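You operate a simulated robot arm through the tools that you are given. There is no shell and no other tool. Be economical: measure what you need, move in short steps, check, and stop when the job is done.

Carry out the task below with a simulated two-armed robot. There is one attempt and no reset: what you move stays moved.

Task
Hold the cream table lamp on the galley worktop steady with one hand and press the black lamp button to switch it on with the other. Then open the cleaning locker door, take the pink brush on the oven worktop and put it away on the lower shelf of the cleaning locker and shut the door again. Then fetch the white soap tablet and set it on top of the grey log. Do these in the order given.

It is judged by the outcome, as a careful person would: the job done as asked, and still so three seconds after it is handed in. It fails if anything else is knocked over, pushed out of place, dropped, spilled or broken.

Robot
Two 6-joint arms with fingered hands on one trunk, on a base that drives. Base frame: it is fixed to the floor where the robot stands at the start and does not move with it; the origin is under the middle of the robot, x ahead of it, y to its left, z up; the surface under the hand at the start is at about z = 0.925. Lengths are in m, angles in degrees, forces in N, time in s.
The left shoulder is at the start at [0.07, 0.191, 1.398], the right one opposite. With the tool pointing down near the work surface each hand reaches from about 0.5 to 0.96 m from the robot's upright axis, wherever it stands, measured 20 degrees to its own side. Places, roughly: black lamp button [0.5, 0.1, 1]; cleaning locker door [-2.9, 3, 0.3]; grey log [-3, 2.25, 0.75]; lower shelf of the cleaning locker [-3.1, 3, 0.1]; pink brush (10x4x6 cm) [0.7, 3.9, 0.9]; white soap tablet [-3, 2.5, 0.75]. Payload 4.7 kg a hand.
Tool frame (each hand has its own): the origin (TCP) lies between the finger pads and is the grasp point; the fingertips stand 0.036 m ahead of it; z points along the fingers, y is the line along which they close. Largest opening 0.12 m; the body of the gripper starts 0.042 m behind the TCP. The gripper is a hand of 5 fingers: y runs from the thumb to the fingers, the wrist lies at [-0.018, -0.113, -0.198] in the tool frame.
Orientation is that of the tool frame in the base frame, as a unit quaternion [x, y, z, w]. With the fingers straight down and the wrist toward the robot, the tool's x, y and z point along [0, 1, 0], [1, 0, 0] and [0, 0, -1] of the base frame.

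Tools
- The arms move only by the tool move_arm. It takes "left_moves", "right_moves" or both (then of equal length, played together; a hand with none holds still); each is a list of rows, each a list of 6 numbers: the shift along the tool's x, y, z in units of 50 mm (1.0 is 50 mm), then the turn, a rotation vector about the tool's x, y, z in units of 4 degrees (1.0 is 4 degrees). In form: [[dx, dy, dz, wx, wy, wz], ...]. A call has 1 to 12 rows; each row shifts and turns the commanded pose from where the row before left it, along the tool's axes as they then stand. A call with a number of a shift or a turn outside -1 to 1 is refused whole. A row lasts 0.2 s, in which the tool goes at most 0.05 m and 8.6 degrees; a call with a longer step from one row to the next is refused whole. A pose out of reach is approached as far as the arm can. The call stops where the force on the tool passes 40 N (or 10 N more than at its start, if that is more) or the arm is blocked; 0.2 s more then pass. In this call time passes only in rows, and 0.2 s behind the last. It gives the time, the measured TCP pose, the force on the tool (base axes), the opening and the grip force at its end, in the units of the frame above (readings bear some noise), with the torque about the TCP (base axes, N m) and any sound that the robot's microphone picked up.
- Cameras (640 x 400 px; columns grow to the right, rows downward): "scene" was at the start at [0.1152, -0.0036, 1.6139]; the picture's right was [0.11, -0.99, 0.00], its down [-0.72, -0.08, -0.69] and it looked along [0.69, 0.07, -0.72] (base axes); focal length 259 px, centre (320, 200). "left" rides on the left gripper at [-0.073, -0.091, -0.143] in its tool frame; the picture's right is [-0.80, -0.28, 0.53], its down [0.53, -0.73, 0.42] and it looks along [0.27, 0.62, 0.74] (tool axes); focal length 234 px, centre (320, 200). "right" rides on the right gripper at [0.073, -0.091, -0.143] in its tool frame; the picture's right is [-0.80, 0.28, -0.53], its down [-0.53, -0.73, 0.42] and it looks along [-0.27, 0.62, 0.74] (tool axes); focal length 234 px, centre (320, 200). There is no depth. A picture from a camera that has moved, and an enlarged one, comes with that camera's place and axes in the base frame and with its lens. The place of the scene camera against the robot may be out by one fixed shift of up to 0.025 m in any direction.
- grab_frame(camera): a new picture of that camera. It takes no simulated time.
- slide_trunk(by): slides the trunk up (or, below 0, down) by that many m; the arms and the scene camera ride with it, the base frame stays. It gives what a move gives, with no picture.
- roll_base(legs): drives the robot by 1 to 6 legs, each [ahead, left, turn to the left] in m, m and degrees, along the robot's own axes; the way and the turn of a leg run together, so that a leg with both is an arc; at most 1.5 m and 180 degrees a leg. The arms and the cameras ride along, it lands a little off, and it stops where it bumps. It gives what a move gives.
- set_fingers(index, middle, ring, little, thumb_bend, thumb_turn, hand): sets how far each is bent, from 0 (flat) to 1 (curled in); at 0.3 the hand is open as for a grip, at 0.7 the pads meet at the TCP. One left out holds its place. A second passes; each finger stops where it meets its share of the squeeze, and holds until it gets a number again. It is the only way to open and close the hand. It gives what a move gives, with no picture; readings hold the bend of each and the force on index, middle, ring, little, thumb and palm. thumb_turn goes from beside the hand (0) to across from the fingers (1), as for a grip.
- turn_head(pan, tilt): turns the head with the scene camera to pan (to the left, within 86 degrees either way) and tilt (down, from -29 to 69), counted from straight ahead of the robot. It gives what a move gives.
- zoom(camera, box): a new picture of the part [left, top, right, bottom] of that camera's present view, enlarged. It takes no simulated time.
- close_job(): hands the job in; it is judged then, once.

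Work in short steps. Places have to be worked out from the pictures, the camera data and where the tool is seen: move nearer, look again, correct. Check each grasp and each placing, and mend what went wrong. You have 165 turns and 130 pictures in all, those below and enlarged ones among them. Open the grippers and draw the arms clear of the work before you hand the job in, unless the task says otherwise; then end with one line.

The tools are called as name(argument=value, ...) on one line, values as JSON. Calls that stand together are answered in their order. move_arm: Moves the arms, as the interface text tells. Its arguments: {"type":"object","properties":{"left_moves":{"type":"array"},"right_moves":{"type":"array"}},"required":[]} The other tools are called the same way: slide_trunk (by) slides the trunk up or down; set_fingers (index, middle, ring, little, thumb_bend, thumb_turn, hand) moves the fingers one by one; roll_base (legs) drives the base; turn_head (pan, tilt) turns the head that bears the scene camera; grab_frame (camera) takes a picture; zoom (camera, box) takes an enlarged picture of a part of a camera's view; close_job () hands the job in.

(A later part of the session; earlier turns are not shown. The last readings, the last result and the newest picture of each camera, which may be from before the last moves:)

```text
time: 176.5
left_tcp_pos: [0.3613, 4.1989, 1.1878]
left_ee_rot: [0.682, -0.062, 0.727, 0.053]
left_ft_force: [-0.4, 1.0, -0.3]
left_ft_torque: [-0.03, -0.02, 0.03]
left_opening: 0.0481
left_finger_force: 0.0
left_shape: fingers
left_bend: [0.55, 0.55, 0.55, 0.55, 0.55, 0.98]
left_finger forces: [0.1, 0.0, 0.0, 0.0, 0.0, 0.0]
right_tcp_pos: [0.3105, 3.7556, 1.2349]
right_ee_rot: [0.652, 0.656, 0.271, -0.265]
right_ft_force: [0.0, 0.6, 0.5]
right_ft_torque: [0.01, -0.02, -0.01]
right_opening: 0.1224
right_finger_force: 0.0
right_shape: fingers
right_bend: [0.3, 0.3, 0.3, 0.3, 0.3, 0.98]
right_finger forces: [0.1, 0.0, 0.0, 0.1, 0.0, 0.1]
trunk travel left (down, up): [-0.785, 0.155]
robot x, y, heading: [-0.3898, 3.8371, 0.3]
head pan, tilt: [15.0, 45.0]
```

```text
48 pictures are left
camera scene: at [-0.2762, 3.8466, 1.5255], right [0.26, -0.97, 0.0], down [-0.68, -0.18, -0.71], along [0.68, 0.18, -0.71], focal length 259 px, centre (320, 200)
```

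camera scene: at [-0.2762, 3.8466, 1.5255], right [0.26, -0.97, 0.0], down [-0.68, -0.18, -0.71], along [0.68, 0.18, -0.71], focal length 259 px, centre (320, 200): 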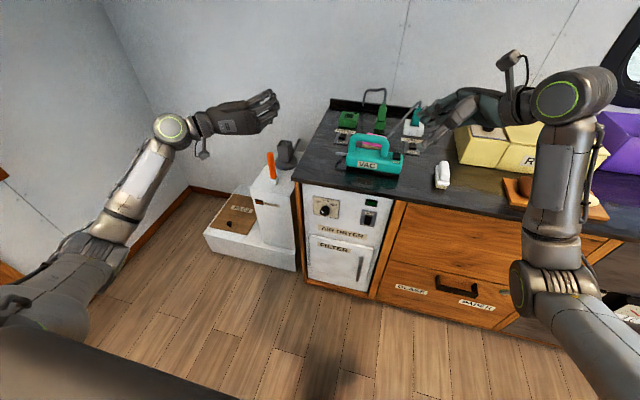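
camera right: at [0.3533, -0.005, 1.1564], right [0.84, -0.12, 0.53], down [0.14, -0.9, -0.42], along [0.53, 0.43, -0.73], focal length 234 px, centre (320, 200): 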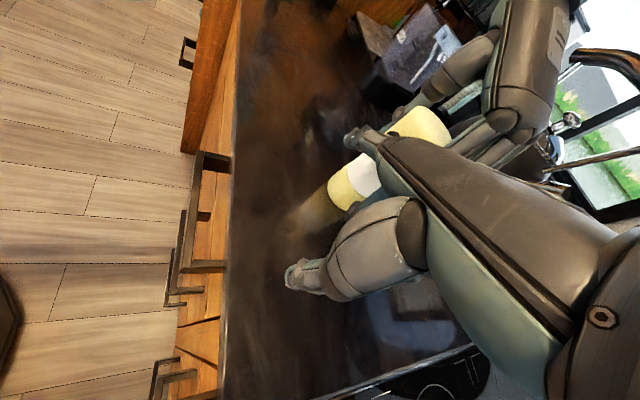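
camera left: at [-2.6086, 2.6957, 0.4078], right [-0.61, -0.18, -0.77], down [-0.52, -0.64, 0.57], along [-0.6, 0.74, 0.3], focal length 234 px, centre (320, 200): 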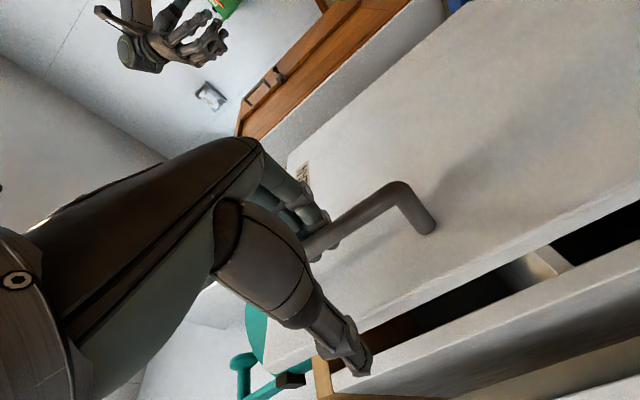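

I drive 0.3 m nearer and view the brush from the wrist and head cameras.

roll_base(legs=[[0.28, 0, 0]])

zoom(camera="scene", box=[260, 60, 480, 220])

grab_frame(camera="right")

```text
time: 178.5
left_tcp_pos: [0.6414, 4.2027, 1.1879]
left_ee_rot: [0.682, -0.06, 0.727, 0.052]
left_ft_force: [0.4, -1.0, -1.0]
left_ft_torque: [0.01, 0.01, 0.02]
left_opening: 0.0481
left_finger_force: 0.1
left_shape: fingers
left_bend: [0.55, 0.55, 0.55, 0.55, 0.55, 0.98]
left_finger forces: [0.1, 0.1, 0.0, 0.1, 0.0, 0.0]
right_tcp_pos: [0.5933, 3.758, 1.236]
right_ee_rot: [0.652, 0.657, 0.273, -0.265]
right_ft_force: [-0.3, 0.5, -1.1]
right_ft_torque: [0.02, -0.01, 0.0]
right_opening: 0.1223
right_finger_force: 0.1
right_shape: fingers
right_bend: [0.3, 0.3, 0.3, 0.3, 0.3, 0.98]
right_finger forces: [0.1, 0.1, 0.0, 0.1, 0.0, 0.0]
trunk travel left (down, up): [-0.785, 0.155]
robot x, y, heading: [-0.1059, 3.8405, 0.5]
head pan, tilt: [15.0, 45.0]
```

```text
2.50 times, centred on (370, 140) of scene
camera zoom: at [0.0049, 3.8484, 1.5256], right [0.26, -0.96, 0.0], down [-0.68, -0.19, -0.71], along [0.68, 0.19, -0.71], focal length 647 px, centre (195, 350)
```

zoom: 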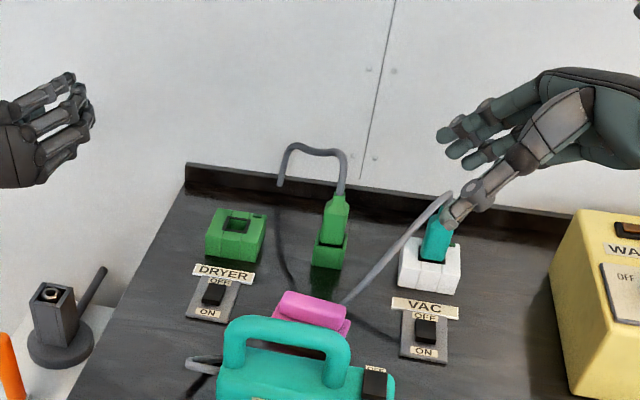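

```text
46 pictures are left
camera right: at [0.4988, 3.7086, 1.3873], right [0.29, -0.94, -0.19], down [-0.72, -0.08, -0.68], along [0.63, 0.33, -0.7], focal length 234 px, centre (320, 200)
```

right: 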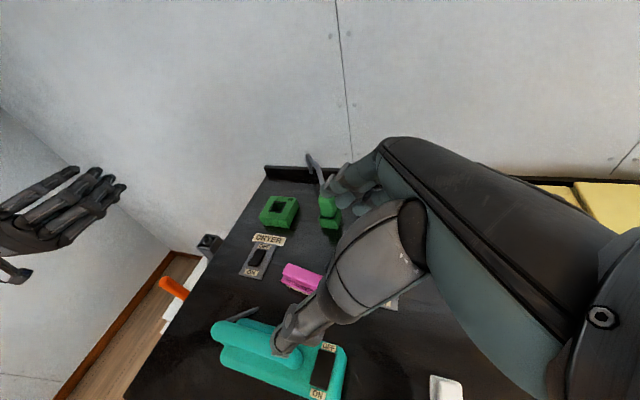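

From the wrist camera the brush centre is [0.663, 3.877], with its axis about 12° off the y direction. I align the yaw, narrow the opening and move to above it.

set_fingers(hand="right", index=0.4, middle=0.4, ring=0.4, little=0.4, thumb_bend=0.4)

move_arm(right_moves=[[0, 0, 0, -0.7, 0, 0.7], [0, 0, 0, -0.7, 0, 0.7], [0, 0, 0, -0.7, 0, 0.7], [-0.09, 0.22, 0.87, 0, 0, 0], [-0.09, 0.22, 0.87, 0, 0, 0], [-0.09, 0.22, 0.87, 0, 0, 0], [-0.09, 0.22, 0.87, 0, 0, 0]])

grab_frame(camera="right")

zoom(camera="scene", box=[300, 100, 440, 200])

```text
time: 179.5
left_tcp_pos: [0.6412, 4.2037, 1.1877]
left_ee_rot: [0.682, -0.06, 0.727, 0.052]
left_ft_force: [0.1, 0.0, 0.0]
left_ft_torque: [-0.02, 0.0, 0.0]
left_opening: 0.0481
left_finger_force: 0.0
left_shape: fingers
left_bend: [0.55, 0.55, 0.55, 0.55, 0.55, 0.98]
left_finger forces: [0.0, 0.0, 0.0, 0.0, 0.1, 0.1]
right_tcp_pos: [0.593, 3.7572, 1.2347]
right_ee_rot: [0.651, 0.657, 0.272, -0.265]
right_ft_force: [-0.1, -0.1, 0.2]
right_ft_torque: [0.0, 0.03, -0.01]
right_opening: 0.0937
right_finger_force: 0.0
right_shape: fingers
right_bend: [0.4, 0.4, 0.4, 0.4, 0.4, 0.98]
right_finger forces: [0.1, 0.0, 0.0, 0.1, 0.1, 0.1]
trunk travel left (down, up): [-0.785, 0.155]
robot x, y, heading: [-0.1097, 3.8373, 0.4]
head pan, tilt: [15.0, 45.0]
```

```text
time: 181.1
left_tcp_pos: [0.6422, 4.2041, 1.1875]
left_ee_rot: [0.683, -0.06, 0.726, 0.052]
left_ft_force: [-0.1, 0.2, 0.4]
left_ft_torque: [-0.04, -0.01, 0.0]
left_opening: 0.0483
left_finger_force: 0.1
left_shape: fingers
left_bend: [0.55, 0.55, 0.55, 0.55, 0.55, 0.98]
left_finger forces: [0.0, 0.0, 0.0, 0.1, 0.1, 0.0]
right_tcp_pos: [0.6606, 3.8574, 1.0986]
right_ee_rot: [0.716, 0.585, 0.299, -0.235]
right_ft_force: [0.7, 0.1, -0.4]
right_ft_torque: [-0.02, -0.01, -0.01]
right_opening: 0.0934
right_finger_force: 0.1
right_shape: fingers
right_bend: [0.4, 0.4, 0.4, 0.4, 0.4, 0.98]
right_finger forces: [0.0, 0.1, 0.0, 0.0, 0.0, 0.1]
trunk travel left (down, up): [-0.785, 0.155]
robot x, y, heading: [-0.1072, 3.8398, 0.6]
head pan, tilt: [15.0, 45.0]
```

```text
45 pictures are left
camera right: at [0.5594, 3.8291, 1.2497], right [0.09, -0.98, -0.19], down [-0.72, 0.07, -0.69], along [0.68, 0.19, -0.7], focal length 234 px, centre (320, 200)
```

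right: 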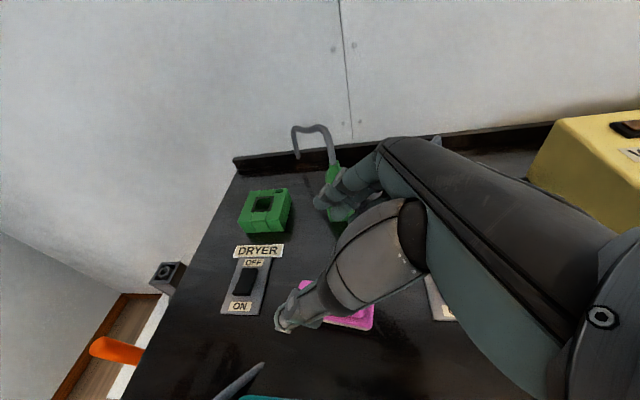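

```text
4.00 times, centred on (370, 150) of scene
camera zoom: at [0.0068, 3.8498, 1.5254], right [0.26, -0.96, 0.0], down [-0.68, -0.19, -0.71], along [0.68, 0.19, -0.71], focal length 1035 px, centre (120, 400)
```

zoom: 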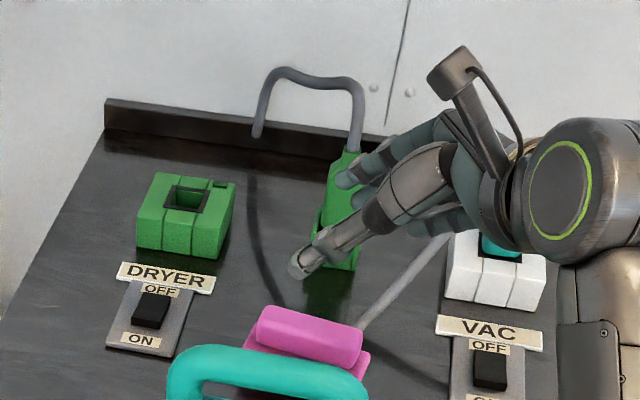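

The hand is aligned over the brush and clear of the green plug behind. I descend 0.105 m straight down.

move_arm(right_moves=[[-0.5, 0.03, 0.5, 0, 0, 0], [-0.5, 0.03, 0.5, 0, 0, 0], [-0.25, 0, 0.25, 0, 0, 0], [-0.23, 0, 0.23, 0, 0, 0]])

zoom(camera="scene", box=[300, 100, 440, 200])

grab_frame(camera="right")

```text
time: 182.1
left_tcp_pos: [0.643, 4.2025, 1.1871]
left_ee_rot: [0.682, -0.06, 0.727, 0.053]
left_ft_force: [-1.1, 0.3, -1.1]
left_ft_torque: [-0.01, 0.0, -0.01]
left_opening: 0.048
left_finger_force: 0.1
left_shape: fingers
left_bend: [0.55, 0.55, 0.55, 0.55, 0.55, 0.98]
left_finger forces: [0.1, 0.1, 0.0, 0.0, 0.0, 0.0]
right_tcp_pos: [0.6627, 3.8558, 0.9935]
right_ee_rot: [0.716, 0.586, 0.298, -0.235]
right_ft_force: [0.2, -0.2, -0.3]
right_ft_torque: [-0.01, -0.03, -0.02]
right_opening: 0.0935
right_finger_force: 0.0
right_shape: fingers
right_bend: [0.4, 0.4, 0.4, 0.4, 0.4, 0.98]
right_finger forces: [0.0, 0.0, 0.0, 0.0, 0.0, 0.0]
trunk travel left (down, up): [-0.785, 0.155]
robot x, y, heading: [-0.1127, 3.8429, 0.2]
head pan, tilt: [15.0, 45.0]
```

```text
4.00 times, centred on (370, 150) of scene
camera zoom: at [0.0062, 3.8486, 1.5254], right [0.26, -0.96, 0.0], down [-0.68, -0.19, -0.71], along [0.68, 0.19, -0.71], focal length 1035 px, centre (120, 400)
```

zoom: 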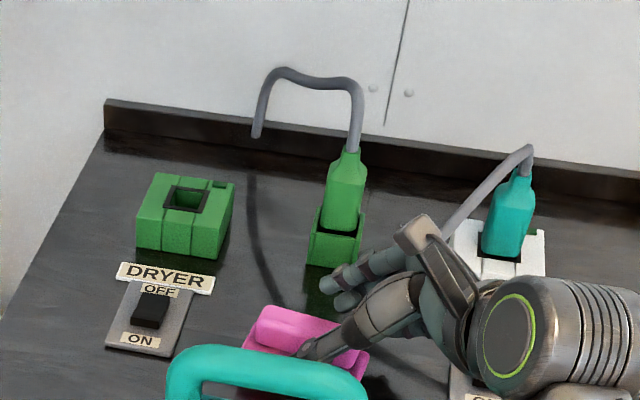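

```text
42 pictures are left
camera right: at [0.5628, 3.8264, 1.1453], right [0.09, -0.98, -0.19], down [-0.73, 0.07, -0.69], along [0.68, 0.2, -0.7], focal length 234 px, centre (320, 200)
```

right: 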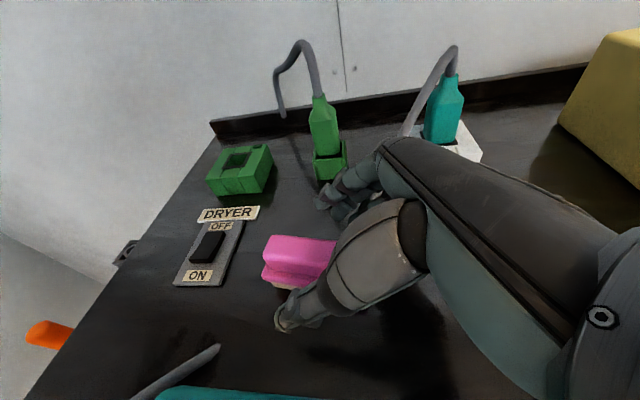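

The brush protrudes a bit further forward than expected. I advance 15 mm along it and close.

move_arm(right_moves=[[0.21, 0, 0.21, 0, 0, 0]])

set_fingers(hand="right", index=0.75, middle=0.75, ring=0.75, little=0.75, thumb_bend=0.75)

grab_frame(camera="right")

```text
time: 182.5
left_tcp_pos: [0.6422, 4.2043, 1.1873]
left_ee_rot: [0.682, -0.06, 0.727, 0.052]
left_ft_force: [-0.2, 0.4, -0.4]
left_ft_torque: [-0.01, -0.01, -0.02]
left_opening: 0.048
left_finger_force: 0.0
left_shape: fingers
left_bend: [0.55, 0.55, 0.55, 0.55, 0.55, 0.98]
left_finger forces: [0.1, 0.0, 0.1, 0.0, 0.0, 0.0]
right_tcp_pos: [0.6674, 3.8705, 0.9947]
right_ee_rot: [0.716, 0.585, 0.299, -0.236]
right_ft_force: [-0.2, 0.5, 0.0]
right_ft_torque: [0.0, -0.03, -0.02]
right_opening: 0.0933
right_finger_force: 0.0
right_shape: fingers
right_bend: [0.4, 0.4, 0.4, 0.4, 0.4, 0.98]
right_finger forces: [0.1, 0.1, 0.0, 0.1, 0.2, 0.1]
trunk travel left (down, up): [-0.785, 0.155]
robot x, y, heading: [-0.1103, 3.8347, 0.3]
head pan, tilt: [15.0, 45.0]
```

```text
time: 183.5
left_tcp_pos: [0.6433, 4.2034, 1.1886]
left_ee_rot: [0.682, -0.06, 0.727, 0.052]
left_ft_force: [-0.2, -1.1, 0.7]
left_ft_torque: [-0.02, 0.02, 0.01]
left_opening: 0.0481
left_finger_force: 0.1
left_shape: fingers
left_bend: [0.55, 0.55, 0.55, 0.55, 0.55, 0.98]
left_finger forces: [0.1, 0.1, 0.0, 0.0, 0.0, 0.0]
right_tcp_pos: [0.666, 3.8713, 0.9951]
right_ee_rot: [0.716, 0.585, 0.298, -0.236]
right_ft_force: [0.2, 0.0, 1.2]
right_ft_torque: [0.09, -0.03, 0.03]
right_opening: 0.0257
right_finger_force: 18.6
right_shape: fingers
right_bend: [0.63, 0.72, 0.74, 0.75, 0.64, 0.94]
right_finger forces: [11.2, 5.9, 1.8, 0.0, 19.5, 0.0]
trunk travel left (down, up): [-0.785, 0.155]
robot x, y, heading: [-0.1082, 3.8388, 0.5]
head pan, tilt: [15.0, 45.0]
```

```text
41 pictures are left
camera right: at [0.5652, 3.8413, 1.1466], right [0.09, -0.98, -0.19], down [-0.72, 0.07, -0.69], along [0.68, 0.2, -0.7], focal length 234 px, centre (320, 200)
```

right: 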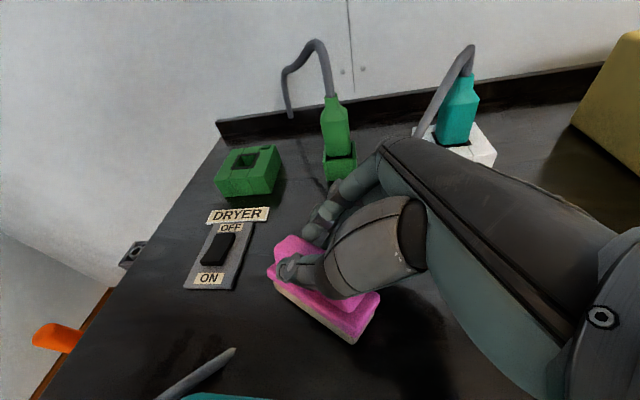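

The brush handle is gripped at 19 N. I lift it straight up and check.

move_arm(right_moves=[[0.3, 0, -0.3, 0, 0, 0], [0.6, 0, -0.6, 0, 0, 0], [0.6, 0, -0.6, 0, 0, 0], [0.6, 0, -0.6, 0, 0, 0], [0.6, 0, -0.6, 0, 0, 0]])

grab_frame(camera="right")

zoom(camera="scene", box=[280, 60, 480, 200])

```text
time: 184.7
left_tcp_pos: [0.6415, 4.2026, 1.1884]
left_ee_rot: [0.682, -0.061, 0.727, 0.053]
left_ft_force: [0.0, 0.2, -0.4]
left_ft_torque: [-0.01, -0.01, 0.01]
left_opening: 0.048
left_finger_force: 0.0
left_shape: fingers
left_bend: [0.55, 0.55, 0.55, 0.55, 0.55, 0.98]
left_finger forces: [0.0, 0.0, 0.0, 0.1, 0.1, 0.0]
right_tcp_pos: [0.6641, 3.8721, 1.1856]
right_ee_rot: [0.715, 0.586, 0.298, -0.236]
right_ft_force: [-0.2, -0.9, -0.9]
right_ft_torque: [-0.02, 0.01, -0.02]
right_opening: 0.025
right_finger_force: 17.8
right_shape: fingers
right_bend: [0.63, 0.72, 0.75, 0.75, 0.64, 0.94]
right_finger forces: [8.8, 7.0, 1.6, 0.0, 18.7, 0.1]
trunk travel left (down, up): [-0.785, 0.155]
robot x, y, heading: [-0.1047, 3.8355, 0.4]
head pan, tilt: [15.0, 45.0]
```

```text
40 pictures are left
camera right: at [0.5626, 3.8416, 1.3377], right [0.09, -0.98, -0.19], down [-0.73, 0.07, -0.68], along [0.68, 0.2, -0.7], focal length 234 px, centre (320, 200)
```

right: 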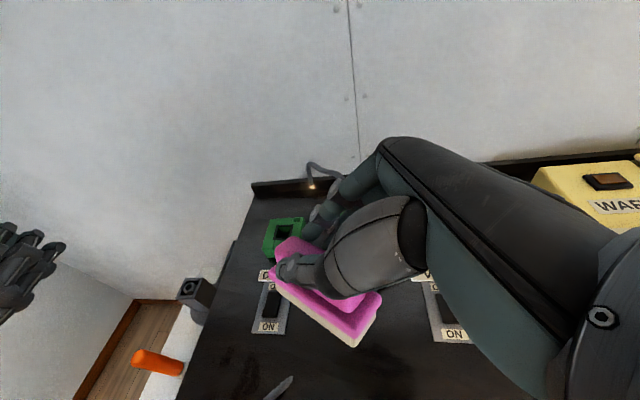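

```text
2.86 times, centred on (380, 130) of scene
camera zoom: at [0.0054, 3.8488, 1.5254], right [0.26, -0.96, 0.0], down [-0.68, -0.19, -0.71], along [0.68, 0.19, -0.71], focal length 739 px, centre (149, 400)
```

zoom: 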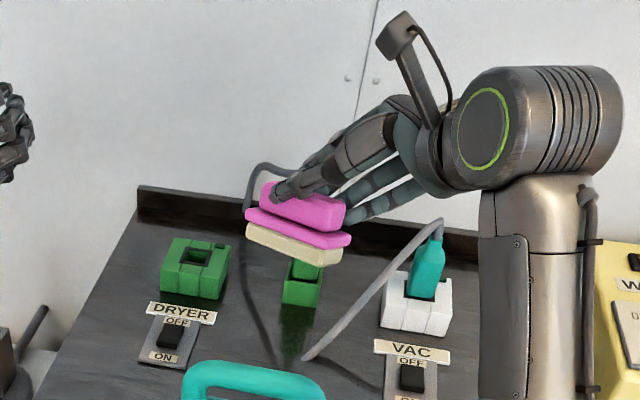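

The brush is held level. I back off and turn left to face the locker wall.

roll_base(legs=[[-0.55, 0, 0], [0, 0, 90], [0, 0, 89.6]])

move_arm(right_moves=[[-0.3, 0, -0.3, -0.7, 0, 0.7], [-0.3, 0, -0.3, -0.7, 0, 0.7], [-0.3, 0, -0.3, -0.7, 0, 0.7], [-0.3, 0, -0.3, -0.7, 0, 0.7], [-0.3, 0, -0.3, -0.7, 0, 0.7], [-0.3, 0, -0.3, -0.7, 0, 0.7], [0, 0, 0, -0.7, 0, 0.7], [0, 0, 0, -0.7, 0, 0.7], [0, 0, 0, -0.7, 0, 0.7], [0, 0, 0, -0.7, 0, 0.7]])

```text
time: 195.9
left_tcp_pos: [-1.4098, 3.4651, 1.1879]
left_ee_rot: [-0.059, -0.682, -0.051, 0.727]
left_ft_force: [-0.3, -0.8, -0.8]
left_ft_torque: [0.01, -0.02, 0.0]
left_opening: 0.0481
left_finger_force: 0.0
left_shape: fingers
left_bend: [0.55, 0.55, 0.55, 0.55, 0.55, 0.98]
left_finger forces: [0.1, 0.0, 0.0, 0.1, 0.1, 0.1]
right_tcp_pos: [-1.4345, 3.7987, 1.1866]
right_ee_rot: [-0.588, 0.714, -0.236, -0.298]
right_ft_force: [-0.1, -0.7, -0.8]
right_ft_torque: [0.02, 0.02, 0.01]
right_opening: 0.0191
right_finger_force: 16.8
right_shape: fingers
right_bend: [0.65, 0.72, 0.75, 0.75, 0.66, 0.93]
right_finger forces: [6.2, 11.6, 0.5, 0.0, 15.8, 0.0]
trunk travel left (down, up): [-0.785, 0.155]
robot x, y, heading: [-0.6636, 3.8337, -179.2]
head pan, tilt: [15.0, 45.0]
```

```text
time: 198.1
left_tcp_pos: [-1.4111, 3.4641, 1.1878]
left_ee_rot: [-0.059, -0.682, -0.051, 0.727]
left_ft_force: [-0.7, 0.3, -0.5]
left_ft_torque: [0.0, 0.02, -0.01]
left_opening: 0.0483
left_finger_force: 0.1
left_shape: fingers
left_bend: [0.55, 0.55, 0.55, 0.55, 0.55, 0.98]
left_finger forces: [0.1, 0.1, 0.1, 0.0, 0.0, 0.1]
right_tcp_pos: [-1.388, 3.9148, 1.1872]
right_ee_rot: [-0.31, 0.87, -0.121, -0.365]
right_ft_force: [-0.3, 0.1, -0.6]
right_ft_torque: [0.04, 0.01, -0.02]
right_opening: 0.0189
right_finger_force: 16.8
right_shape: fingers
right_bend: [0.65, 0.72, 0.75, 0.75, 0.66, 0.93]
right_finger forces: [5.4, 12.2, 0.4, 0.0, 16.2, 0.1]
trunk travel left (down, up): [-0.785, 0.155]
robot x, y, heading: [-0.6636, 3.8349, -179.7]
head pan, tilt: [15.0, 45.0]
```

Turned. I finish rotating the hand to point forward, then check the grip.

move_arm(right_moves=[[0, 0, 0, -0.7, 0, 0.7], [0, 0, 0, -0.7, 0, 0.7], [0, 0, 0, -0.7, 0, 0.7], [0, 0, 0, -0.7, 0, 0.7], [0, 0, 0, -0.7, 0, 0.7], [0, 0, 0, -0.7, 0, 0.7], [0, 0, 0, -0.7, 0, 0.7], [0, 0, 0, -0.7, 0, 0.7], [0, 0, 0, -0.7, 0, 0.7]])

turn_head(pan=0, tilt=30)

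grab_frame(camera="scene")

grab_frame(camera="right")

```text
time: 200.3
left_tcp_pos: [-1.4111, 3.4651, 1.1874]
left_ee_rot: [-0.059, -0.682, -0.051, 0.727]
left_ft_force: [-0.1, 0.6, -0.4]
left_ft_torque: [0.01, -0.01, 0.0]
left_opening: 0.0481
left_finger_force: 0.0
left_shape: fingers
left_bend: [0.55, 0.55, 0.55, 0.55, 0.55, 0.98]
left_finger forces: [0.1, 0.0, 0.0, 0.1, 0.0, 0.0]
right_tcp_pos: [-1.4031, 3.9717, 1.1928]
right_ee_rot: [-0.006, 0.917, 0.035, -0.398]
right_ft_force: [0.1, 0.6, -0.5]
right_ft_torque: [0.03, -0.01, 0.02]
right_opening: 0.0184
right_finger_force: 17.0
right_shape: fingers
right_bend: [0.65, 0.72, 0.75, 0.75, 0.66, 0.93]
right_finger forces: [5.3, 12.2, 0.4, 0.0, 16.1, 0.0]
trunk travel left (down, up): [-0.785, 0.155]
robot x, y, heading: [-0.6618, 3.8325, -179.4]
head pan, tilt: [15.0, 45.0]
stopped in row 9 (right hand): the arm was blocked; the commanded pose is now the measured one
```

```text
time: 201.1
left_tcp_pos: [-1.4112, 3.4651, 1.1876]
left_ee_rot: [-0.059, -0.682, -0.052, 0.727]
left_ft_force: [0.5, -0.7, 0.3]
left_ft_torque: [-0.02, 0.0, -0.03]
left_opening: 0.0483
left_finger_force: 0.0
left_shape: fingers
left_bend: [0.55, 0.55, 0.55, 0.55, 0.55, 0.98]
left_finger forces: [0.1, 0.0, 0.0, 0.0, 0.1, 0.0]
right_tcp_pos: [-1.4016, 3.97, 1.1923]
right_ee_rot: [-0.006, 0.917, 0.035, -0.397]
right_ft_force: [-0.2, -0.2, -1.1]
right_ft_torque: [0.04, -0.01, -0.02]
right_opening: 0.0184
right_finger_force: 16.9
right_shape: fingers
right_bend: [0.65, 0.72, 0.75, 0.75, 0.66, 0.93]
right_finger forces: [5.3, 12.4, 0.4, 0.0, 16.1, 0.1]
trunk travel left (down, up): [-0.785, 0.155]
robot x, y, heading: [-0.6627, 3.8349, -179.6]
head pan, tilt: [0.0, 30.0]
```

```text
38 pictures are left
camera scene: at [-0.8185, 3.8193, 1.548], right [-0.01, 1.0, 0.0], down [0.5, 0.01, -0.87], along [-0.87, -0.01, -0.5], focal length 259 px, centre (320, 200)
```

scene: 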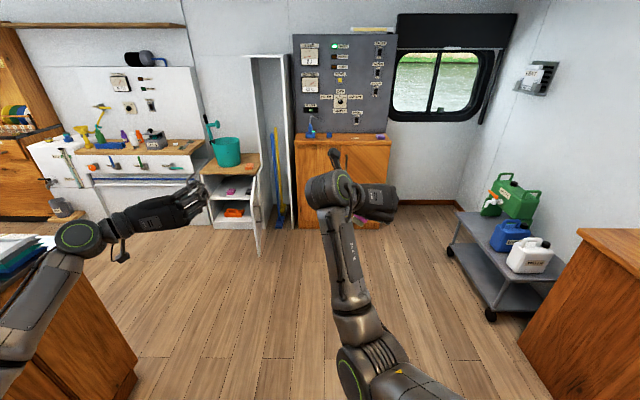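

```text
37 pictures are left
camera right: at [-1.3496, 3.8679, 1.3369], right [0.94, 0.28, -0.21], down [0.04, -0.68, -0.73], along [-0.35, 0.67, -0.65], focal length 234 px, centre (320, 200)
```

right: 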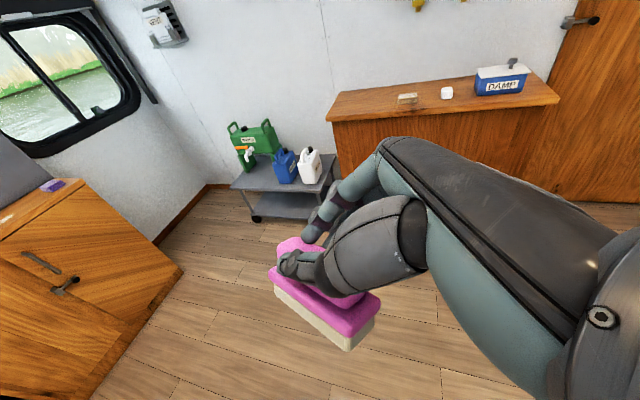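

The brush is secure and the hand points forward, pitched about 43°. I drive to the front of the locker with the hands still high, going ahead first and then left.

roll_base(legs=[[1.28, 0, -0.5], [0, 1.02, 0]])

grab_frame(camera="scene")

```text
time: 212.4
left_tcp_pos: [-2.6499, 2.3979, 1.1883]
left_ee_rot: [-0.053, -0.682, -0.044, 0.728]
left_ft_force: [-0.2, -1.1, -1.2]
left_ft_torque: [-0.01, -0.01, 0.0]
left_opening: 0.0483
left_finger_force: 0.1
left_shape: fingers
left_bend: [0.55, 0.55, 0.55, 0.55, 0.55, 0.98]
left_finger forces: [0.0, 0.0, 0.0, 0.0, 0.0, 0.0]
right_tcp_pos: [-2.6502, 2.904, 1.1926]
right_ee_rot: [-0.013, 0.917, 0.033, -0.397]
right_ft_force: [0.5, -0.4, -0.8]
right_ft_torque: [0.04, 0.0, 0.0]
right_opening: 0.0183
right_finger_force: 17.5
right_shape: fingers
right_bend: [0.65, 0.72, 0.75, 0.75, 0.66, 0.93]
right_finger forces: [5.3, 12.2, 0.4, 0.0, 16.2, 0.1]
trunk travel left (down, up): [-0.785, 0.155]
robot x, y, heading: [-1.9061, 2.7785, -178.4]
head pan, tilt: [0.0, 30.0]
```

```text
36 pictures are left
camera scene: at [-2.0634, 2.7617, 1.5481], right [-0.03, 1.0, 0.0], down [0.5, 0.01, -0.87], along [-0.87, -0.02, -0.5], focal length 259 px, centre (320, 200)
```

scene: 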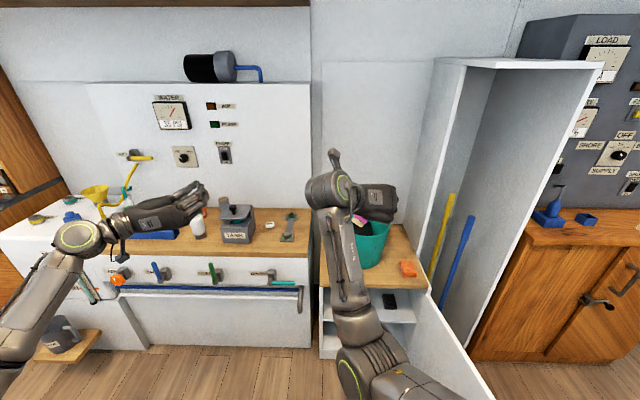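

In position. I lower the trunk almost fully, then look at the shelf and hand.

slide_trunk(by=-0.4)

slide_trunk(by=-0.38)

turn_head(pan=0, tilt=25)

grab_frame(camera="scene")

grab_frame(camera="right")

```text
time: 216.2
left_tcp_pos: [-2.649, 2.3986, 0.7881]
left_ee_rot: [-0.053, -0.682, -0.044, 0.728]
left_ft_force: [-0.2, -0.6, 0.4]
left_ft_torque: [0.07, -0.01, 0.01]
left_opening: 0.0481
left_finger_force: 0.1
left_shape: fingers
left_bend: [0.55, 0.55, 0.55, 0.55, 0.55, 0.98]
left_finger forces: [0.1, 0.0, 0.1, 0.0, 0.1, 0.0]
right_tcp_pos: [-2.6502, 2.9038, 0.7932]
right_ee_rot: [-0.013, 0.917, 0.033, -0.398]
right_ft_force: [-0.8, -0.9, 0.2]
right_ft_torque: [0.04, -0.01, 0.02]
right_opening: 0.0185
right_finger_force: 16.8
right_shape: fingers
right_bend: [0.65, 0.72, 0.75, 0.75, 0.66, 0.93]
right_finger forces: [5.2, 12.3, 0.5, 0.0, 16.2, 0.0]
trunk travel left (down, up): [-0.385, 0.555]
robot x, y, heading: [-1.9069, 2.7751, -178.7]
head pan, tilt: [0.0, 30.0]
```

```text
time: 219.9
left_tcp_pos: [-2.6503, 2.3971, 0.4081]
left_ee_rot: [-0.053, -0.683, -0.045, 0.727]
left_ft_force: [0.3, -0.1, -0.4]
left_ft_torque: [0.0, 0.0, -0.03]
left_opening: 0.048
left_finger_force: 0.2
left_shape: fingers
left_bend: [0.55, 0.55, 0.55, 0.55, 0.55, 0.98]
left_finger forces: [0.1, 0.0, 0.1, 0.0, 0.0, 0.0]
right_tcp_pos: [-2.6496, 2.9039, 0.4132]
right_ee_rot: [-0.013, 0.917, 0.032, -0.397]
right_ft_force: [-0.3, -0.7, -1.0]
right_ft_torque: [-0.01, -0.02, 0.0]
right_opening: 0.0186
right_finger_force: 17.4
right_shape: fingers
right_bend: [0.65, 0.72, 0.75, 0.75, 0.66, 0.93]
right_finger forces: [5.1, 12.2, 0.3, 0.1, 16.0, 0.0]
trunk travel left (down, up): [-0.005, 0.935]
robot x, y, heading: [-1.9069, 2.7756, -178.6]
head pan, tilt: [0.0, 30.0]
```

```text
time: 220.6
left_tcp_pos: [-2.6486, 2.3979, 0.4085]
left_ee_rot: [-0.053, -0.683, -0.045, 0.728]
left_ft_force: [0.2, 0.2, -0.3]
left_ft_torque: [0.0, 0.0, 0.01]
left_opening: 0.0482
left_finger_force: 0.1
left_shape: fingers
left_bend: [0.55, 0.55, 0.55, 0.55, 0.55, 0.98]
left_finger forces: [0.0, 0.0, 0.0, 0.0, 0.0, 0.1]
right_tcp_pos: [-2.6488, 2.9039, 0.4128]
right_ee_rot: [-0.014, 0.917, 0.032, -0.397]
right_ft_force: [0.1, -0.5, -0.8]
right_ft_torque: [0.01, -0.02, -0.01]
right_opening: 0.0184
right_finger_force: 16.9
right_shape: fingers
right_bend: [0.65, 0.72, 0.75, 0.75, 0.66, 0.93]
right_finger forces: [5.2, 12.3, 0.3, 0.1, 16.2, 0.1]
trunk travel left (down, up): [-0.005, 0.935]
robot x, y, heading: [-1.9061, 2.7772, -178.5]
head pan, tilt: [0.0, 25.0]
```

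```text
35 pictures are left
camera scene: at [-2.0649, 2.7616, 0.776], right [-0.03, 1.0, 0.0], down [0.42, 0.01, -0.91], along [-0.91, -0.02, -0.42], focal length 259 px, centre (320, 200)
```

scene: 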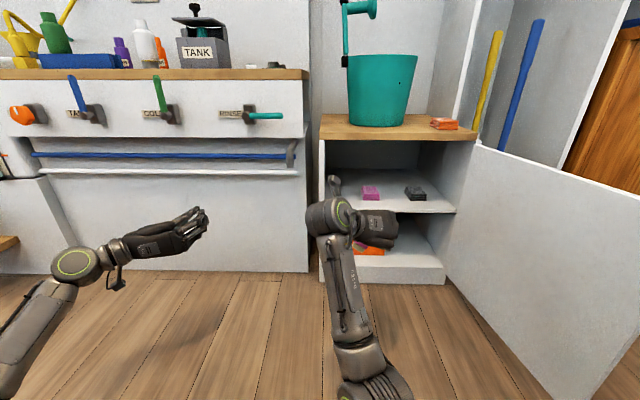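

```text
34 pictures are left
camera right: at [-2.5949, 2.8016, 0.5566], right [0.93, 0.29, -0.21], down [0.05, -0.68, -0.73], along [-0.36, 0.67, -0.65], focal length 234 px, centre (320, 200)
```

right: 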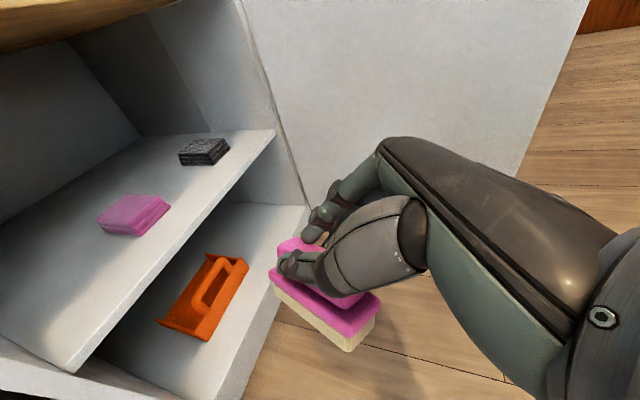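

The free space on the lower shelf is to the right of the orange dustpan, around y 3.05–3.2, with the shelf top at z≈0.12. I shift the base right 0.2 m, pitch the hand up 10° and lower it before the opening.

roll_base(legs=[[0, -0.205, -1.2]])

move_arm(right_moves=[[0, 0, 0, 0, 0.85, 0], [0, 0, 0, 0, 0.85, 0], [0, 0, 0, 0, 0.8, 0], [-0.7, 0, 0.45, 0, 0, 0], [-0.7, 0, 0.45, 0, 0, 0], [-0.7, 0, 0.45, 0, 0, 0], [-0.7, 0, 0.45, 0, 0, 0]])

grab_frame(camera="right")

grab_frame(camera="scene")

```text
time: 222.2
left_tcp_pos: [-2.6605, 2.6159, 0.4063]
left_ee_rot: [-0.06, -0.682, -0.052, 0.727]
left_ft_force: [0.4, 0.3, -0.8]
left_ft_torque: [0.0, 0.03, -0.04]
left_opening: 0.048
left_finger_force: 0.1
left_shape: fingers
left_bend: [0.55, 0.55, 0.55, 0.55, 0.55, 0.98]
left_finger forces: [0.0, 0.1, 0.0, 0.0, 0.1, 0.1]
right_tcp_pos: [-2.6499, 3.1214, 0.4141]
right_ee_rot: [-0.004, 0.917, 0.037, -0.397]
right_ft_force: [0.3, 0.0, -0.4]
right_ft_torque: [0.0, -0.01, -0.01]
right_opening: 0.0184
right_finger_force: 16.7
right_shape: fingers
right_bend: [0.65, 0.72, 0.75, 0.75, 0.66, 0.93]
right_finger forces: [5.2, 12.4, 0.3, 0.1, 16.1, 0.0]
trunk travel left (down, up): [-0.005, 0.935]
robot x, y, heading: [-1.9094, 2.9792, -179.5]
head pan, tilt: [0.0, 25.0]
```

```text
time: 223.7
left_tcp_pos: [-2.6596, 2.6161, 0.4083]
left_ee_rot: [-0.059, -0.682, -0.052, 0.728]
left_ft_force: [0.4, -0.3, 0.5]
left_ft_torque: [-0.01, 0.0, -0.01]
left_opening: 0.0481
left_finger_force: 0.1
left_shape: fingers
left_bend: [0.55, 0.55, 0.55, 0.55, 0.55, 0.98]
left_finger forces: [0.0, 0.1, 0.0, 0.0, 0.0, 0.1]
right_tcp_pos: [-2.6927, 3.1637, 0.4006]
right_ee_rot: [-0.018, 0.825, 0.083, -0.558]
right_ft_force: [0.4, 0.0, 0.1]
right_ft_torque: [0.02, -0.02, 0.0]
right_opening: 0.0176
right_finger_force: 16.3
right_shape: fingers
right_bend: [0.66, 0.72, 0.75, 0.75, 0.67, 0.93]
right_finger forces: [4.8, 12.9, 0.3, 0.0, 16.2, 0.1]
trunk travel left (down, up): [-0.005, 0.935]
robot x, y, heading: [-1.9098, 2.9788, -179.8]
head pan, tilt: [0.0, 25.0]
stopped in row 7 (right hand): the arm was blocked; the commanded pose is now the measured one
```

```text
33 pictures are left
camera right: at [-2.5934, 3.0474, 0.5049], right [0.81, 0.31, -0.5], down [-0.24, -0.61, -0.76], along [-0.54, 0.73, -0.41], focal length 234 px, centre (320, 200)
```

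right: 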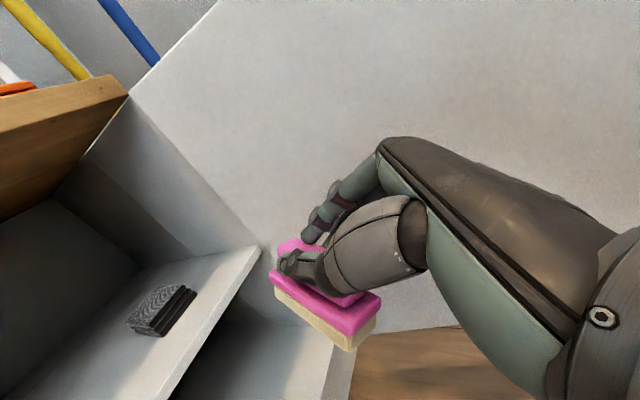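

```text
32 pictures are left
camera scene: at [-2.0668, 2.9674, 0.7758], right [-0.01, 1.0, 0.0], down [0.42, 0.0, -0.91], along [-0.91, 0.0, -0.42], focal length 259 px, centre (320, 200)
```

scene: 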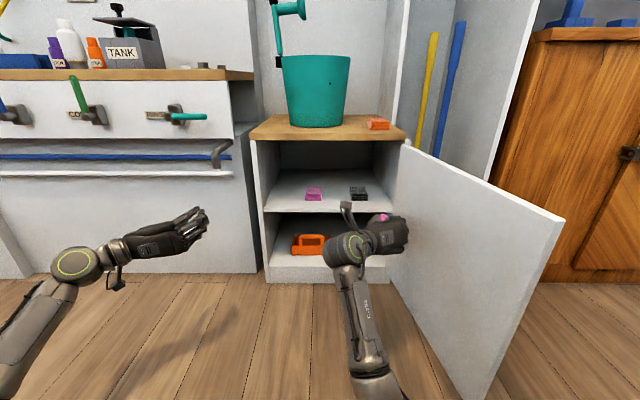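

The arm is too folded here, with its elbow low. I back the base 8 cm and extend the arm forward while lowering the hand.

roll_base(legs=[[-0.08, -0.03, 0]])

move_arm(right_moves=[[0, -0.5, 0.7, 0, 0, 0], [0, -0.5, 0.7, 0, 0, 0], [-0.43, -0.3, 0.55, 0, 0, 0], [-0.5, -0.2, 0.4, 0, 0, 0], [-0.5, -0.2, 0.4, 0, 0, 0], [-0.5, -0.2, 0.3, 0, 0, 0]])

grab_frame(camera="scene")

```text
time: 224.8
left_tcp_pos: [-2.5818, 2.6473, 0.4076]
left_ee_rot: [-0.06, -0.682, -0.052, 0.727]
left_ft_force: [-0.8, -0.6, -0.3]
left_ft_torque: [0.0, 0.0, 0.03]
left_opening: 0.0481
left_finger_force: 0.2
left_shape: fingers
left_bend: [0.55, 0.55, 0.55, 0.55, 0.55, 0.98]
left_finger forces: [0.0, 0.1, 0.0, 0.1, 0.0, 0.0]
right_tcp_pos: [-2.6149, 3.1963, 0.3997]
right_ee_rot: [-0.017, 0.826, 0.085, -0.556]
right_ft_force: [-0.6, -0.7, -0.2]
right_ft_torque: [0.03, 0.02, -0.02]
right_opening: 0.0176
right_finger_force: 17.1
right_shape: fingers
right_bend: [0.66, 0.72, 0.75, 0.75, 0.67, 0.93]
right_finger forces: [4.8, 12.8, 0.2, 0.0, 16.2, 0.1]
trunk travel left (down, up): [-0.005, 0.935]
robot x, y, heading: [-1.8322, 3.0097, -179.9]
head pan, tilt: [0.0, 25.0]
```

```text
time: 226.2
left_tcp_pos: [-2.5826, 2.6477, 0.4085]
left_ee_rot: [-0.06, -0.682, -0.053, 0.727]
left_ft_force: [0.1, 1.0, 0.3]
left_ft_torque: [0.0, -0.04, -0.03]
left_opening: 0.048
left_finger_force: 0.0
left_shape: fingers
left_bend: [0.55, 0.55, 0.55, 0.55, 0.55, 0.98]
left_finger forces: [0.0, 0.0, 0.0, 0.0, 0.0, 0.1]
right_tcp_pos: [-2.7243, 3.1298, 0.2398]
right_ee_rot: [-0.017, 0.827, 0.085, -0.556]
right_ft_force: [0.1, -0.2, -0.8]
right_ft_torque: [0.03, 0.0, -0.01]
right_opening: 0.0176
right_finger_force: 17.1
right_shape: fingers
right_bend: [0.66, 0.72, 0.75, 0.75, 0.67, 0.93]
right_finger forces: [4.8, 12.8, 0.2, 0.1, 16.2, 0.0]
trunk travel left (down, up): [-0.005, 0.935]
robot x, y, heading: [-1.8276, 3.0083, -179.5]
head pan, tilt: [0.0, 25.0]
```

```text
31 pictures are left
camera scene: at [-1.9896, 2.9982, 0.776], right [0.0, 1.0, 0.0], down [0.42, 0.0, -0.91], along [-0.91, 0.0, -0.42], focal length 259 px, centre (320, 200)
```

scene: 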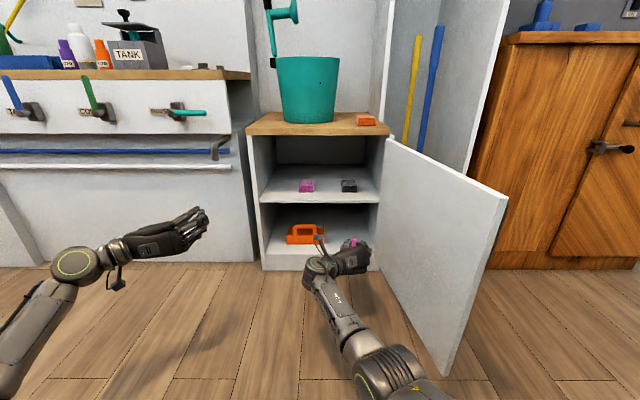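

The hand is now low at [-2.724, 3.13, 0.24] in front of the opening. I lower 15 mm and drive forward 0.12 m, then check clearances.

move_arm(right_moves=[[-0.28, -0.1, 0.11, 0, 0, 0]])

roll_base(legs=[[0.12, 0, 0]])

grab_frame(camera="right")

zoom(camera="scene", box=[230, 150, 430, 300])

```text
time: 226.6
left_tcp_pos: [-2.5813, 2.6466, 0.4092]
left_ee_rot: [-0.06, -0.681, -0.053, 0.728]
left_ft_force: [-0.4, 0.0, 0.1]
left_ft_torque: [0.01, -0.01, 0.01]
left_opening: 0.0482
left_finger_force: 0.1
left_shape: fingers
left_bend: [0.55, 0.55, 0.55, 0.55, 0.55, 0.98]
left_finger forces: [0.0, 0.1, 0.0, 0.0, 0.0, 0.0]
right_tcp_pos: [-2.7236, 3.1274, 0.2254]
right_ee_rot: [-0.017, 0.826, 0.084, -0.557]
right_ft_force: [-0.5, -0.1, -0.3]
right_ft_torque: [0.02, -0.07, 0.02]
right_opening: 0.0173
right_finger_force: 17.1
right_shape: fingers
right_bend: [0.66, 0.72, 0.75, 0.75, 0.67, 0.93]
right_finger forces: [4.7, 12.7, 0.2, 0.1, 16.2, 0.0]
trunk travel left (down, up): [-0.005, 0.935]
robot x, y, heading: [-1.8343, 3.0126, -179.9]
head pan, tilt: [0.0, 25.0]
```

```text
time: 227.8
left_tcp_pos: [-2.7, 2.6443, 0.4066]
left_ee_rot: [-0.06, -0.682, -0.053, 0.727]
left_ft_force: [-0.7, 0.3, -1.0]
left_ft_torque: [0.0, 0.0, -0.02]
left_opening: 0.048
left_finger_force: 0.0
left_shape: fingers
left_bend: [0.55, 0.55, 0.55, 0.55, 0.55, 0.98]
left_finger forces: [0.0, 0.0, 0.0, 0.1, 0.0, 0.0]
right_tcp_pos: [-2.8424, 3.1265, 0.2242]
right_ee_rot: [-0.018, 0.827, 0.084, -0.556]
right_ft_force: [0.0, -0.6, -0.9]
right_ft_torque: [0.01, -0.01, 0.01]
right_opening: 0.0174
right_finger_force: 17.1
right_shape: fingers
right_bend: [0.66, 0.72, 0.75, 0.75, 0.67, 0.93]
right_finger forces: [4.6, 12.9, 0.2, 0.0, 16.2, 0.1]
trunk travel left (down, up): [-0.005, 0.935]
robot x, y, heading: [-1.9504, 3.0121, -179.8]
head pan, tilt: [0.0, 25.0]
```

```text
30 pictures are left
camera right: at [-2.7439, 3.0099, 0.329], right [0.81, 0.31, -0.5], down [-0.24, -0.61, -0.76], along [-0.54, 0.73, -0.42], focal length 234 px, centre (320, 200)
```

right: 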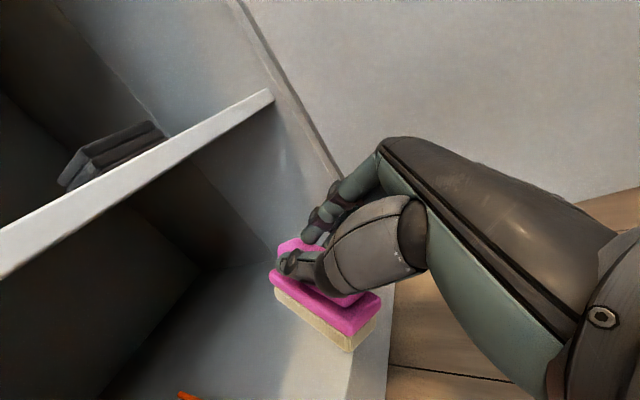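

```text
2.67 times, centred on (330, 225) of scene
camera zoom: at [-2.1079, 2.9975, 0.776], right [-0.01, 1.0, 0.0], down [0.42, 0.0, -0.91], along [-0.91, 0.0, -0.42], focal length 690 px, centre (293, 133)
```

zoom: 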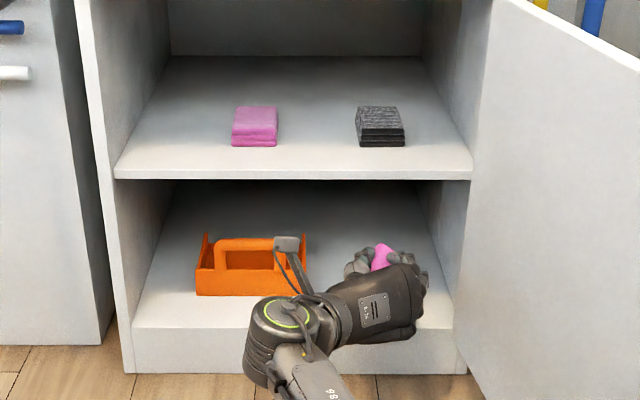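

The entry is clear. I shift 15 mm left and drive in another 0.10 m.

move_arm(right_moves=[[0, -0.35, 0, 0, 0, 0]])

roll_base(legs=[[0.095, 0, 0]])

move_arm(right_moves=[[-0.18, 0, 0.08, 0, 0, 0], [-0.18, 0, 0.08, 0, 0, 0]])

grab_frame(camera="right")

```text
time: 228.2
left_tcp_pos: [-2.7006, 2.6458, 0.408]
left_ee_rot: [-0.06, -0.682, -0.052, 0.727]
left_ft_force: [0.2, -0.3, 0.6]
left_ft_torque: [0.0, -0.01, 0.0]
left_opening: 0.0478
left_finger_force: 0.1
left_shape: fingers
left_bend: [0.55, 0.55, 0.55, 0.55, 0.55, 0.98]
left_finger forces: [0.0, 0.0, 0.0, 0.1, 0.0, 0.1]
right_tcp_pos: [-2.8438, 3.1094, 0.2223]
right_ee_rot: [-0.018, 0.826, 0.084, -0.556]
right_ft_force: [0.4, 0.4, -0.2]
right_ft_torque: [0.0, 0.03, 0.04]
right_opening: 0.0174
right_finger_force: 17.2
right_shape: fingers
right_bend: [0.66, 0.72, 0.75, 0.75, 0.67, 0.93]
right_finger forces: [4.8, 12.7, 0.2, 0.0, 16.2, 0.0]
trunk travel left (down, up): [-0.005, 0.935]
robot x, y, heading: [-1.9505, 3.0127, -179.6]
head pan, tilt: [0.0, 25.0]
```

```text
time: 229.3
left_tcp_pos: [-2.7968, 2.6468, 0.4076]
left_ee_rot: [-0.061, -0.682, -0.052, 0.727]
left_ft_force: [-0.1, -0.3, 0.4]
left_ft_torque: [0.01, 0.02, 0.0]
left_opening: 0.0483
left_finger_force: 0.1
left_shape: fingers
left_bend: [0.55, 0.55, 0.55, 0.55, 0.55, 0.98]
left_finger forces: [0.0, 0.0, 0.1, 0.0, 0.0, 0.1]
right_tcp_pos: [-2.9391, 3.1104, 0.2218]
right_ee_rot: [-0.017, 0.827, 0.084, -0.556]
right_ft_force: [-0.1, 0.3, -0.9]
right_ft_torque: [0.01, -0.03, 0.01]
right_opening: 0.0178
right_finger_force: 17.0
right_shape: fingers
right_bend: [0.66, 0.72, 0.75, 0.75, 0.67, 0.93]
right_finger forces: [4.7, 12.8, 0.2, 0.0, 16.2, 0.0]
trunk travel left (down, up): [-0.005, 0.935]
robot x, y, heading: [-2.0451, 3.0128, -179.9]
head pan, tilt: [0.0, 25.0]
```

```text
time: 229.9
left_tcp_pos: [-2.7967, 2.647, 0.4074]
left_ee_rot: [-0.06, -0.683, -0.053, 0.726]
left_ft_force: [-0.3, 0.8, 0.9]
left_ft_torque: [-0.05, -0.03, 0.01]
left_opening: 0.0479
left_finger_force: 0.1
left_shape: fingers
left_bend: [0.55, 0.55, 0.55, 0.55, 0.55, 0.98]
left_finger forces: [0.1, 0.1, 0.0, 0.0, 0.1, 0.0]
right_tcp_pos: [-2.9394, 3.113, 0.2019]
right_ee_rot: [-0.017, 0.827, 0.085, -0.556]
right_ft_force: [-0.1, 0.4, -0.2]
right_ft_torque: [0.0, -0.05, 0.03]
right_opening: 0.0177
right_finger_force: 16.7
right_shape: fingers
right_bend: [0.66, 0.72, 0.75, 0.75, 0.67, 0.93]
right_finger forces: [4.6, 12.9, 0.3, 0.1, 16.3, 0.0]
trunk travel left (down, up): [-0.005, 0.935]
robot x, y, heading: [-2.0461, 3.0105, -179.8]
head pan, tilt: [0.0, 25.0]
```

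```text
28 pictures are left
camera right: at [-2.8411, 2.997, 0.3075], right [0.81, 0.31, -0.5], down [-0.24, -0.61, -0.76], along [-0.54, 0.73, -0.42], focal length 234 px, centre (320, 200)
```

right: 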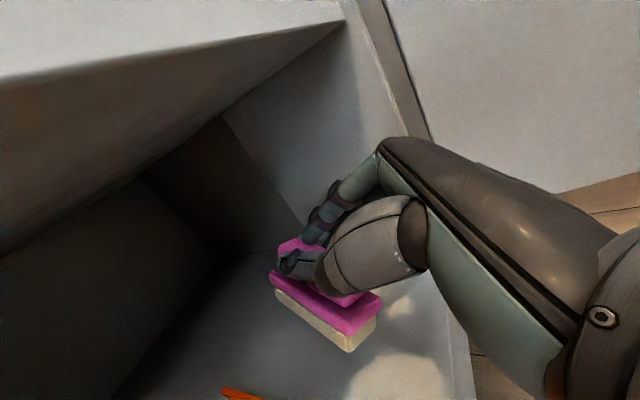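

The brush is over the lower shelf. I go 25 mm deeper, then lower in small steps until I feel contact.

move_arm(right_moves=[[0.2, 0, 0.48, 0, 0, 0], [-0.15, 0, 0.06, 0, 0, 0]])

move_arm(right_moves=[[-0.11, 0, 0.04, 0, 0, 0], [-0.11, 0, 0.04, 0, 0, 0]])

```text
time: 230.5
left_tcp_pos: [-2.7961, 2.6468, 0.4066]
left_ee_rot: [-0.061, -0.683, -0.053, 0.726]
left_ft_force: [0.4, -0.2, -0.2]
left_ft_torque: [-0.01, 0.01, -0.02]
left_opening: 0.048
left_finger_force: 0.2
left_shape: fingers
left_bend: [0.55, 0.55, 0.55, 0.55, 0.55, 0.98]
left_finger forces: [0.0, 0.0, 0.0, 0.1, 0.1, 0.0]
right_tcp_pos: [-2.9537, 3.1272, 0.2002]
right_ee_rot: [-0.018, 0.827, 0.084, -0.556]
right_ft_force: [0.5, -0.4, -1.2]
right_ft_torque: [0.0, 0.0, 0.01]
right_opening: 0.0174
right_finger_force: 17.2
right_shape: fingers
right_bend: [0.66, 0.73, 0.75, 0.75, 0.67, 0.93]
right_finger forces: [5.0, 12.8, 0.2, 0.0, 16.1, 0.0]
right hand out of reach, approached as far as the arm can: row 1
trunk travel left (down, up): [-0.005, 0.935]
robot x, y, heading: [-2.0466, 3.0116, -179.8]
head pan, tilt: [0.0, 25.0]
```

```text
time: 231.1
left_tcp_pos: [-2.7954, 2.6479, 0.4087]
left_ee_rot: [-0.06, -0.683, -0.053, 0.726]
left_ft_force: [0.6, 0.0, 1.0]
left_ft_torque: [0.01, 0.0, -0.03]
left_opening: 0.048
left_finger_force: 0.1
left_shape: fingers
left_bend: [0.55, 0.55, 0.55, 0.55, 0.55, 0.98]
left_finger forces: [0.0, 0.0, 0.1, 0.1, 0.1, 0.0]
right_tcp_pos: [-2.9503, 3.1326, 0.1893]
right_ee_rot: [-0.017, 0.827, 0.085, -0.556]
right_ft_force: [-0.2, 1.0, 0.2]
right_ft_torque: [0.0, -0.02, -0.01]
right_opening: 0.0174
right_finger_force: 16.8
right_shape: fingers
right_bend: [0.66, 0.73, 0.75, 0.75, 0.67, 0.93]
right_finger forces: [4.7, 12.8, 0.1, 0.0, 16.2, 0.1]
right hand out of reach, approached as far as the arm can: row 1
trunk travel left (down, up): [-0.005, 0.935]
robot x, y, heading: [-2.0455, 3.0069, -179.8]
head pan, tilt: [0.0, 25.0]
```

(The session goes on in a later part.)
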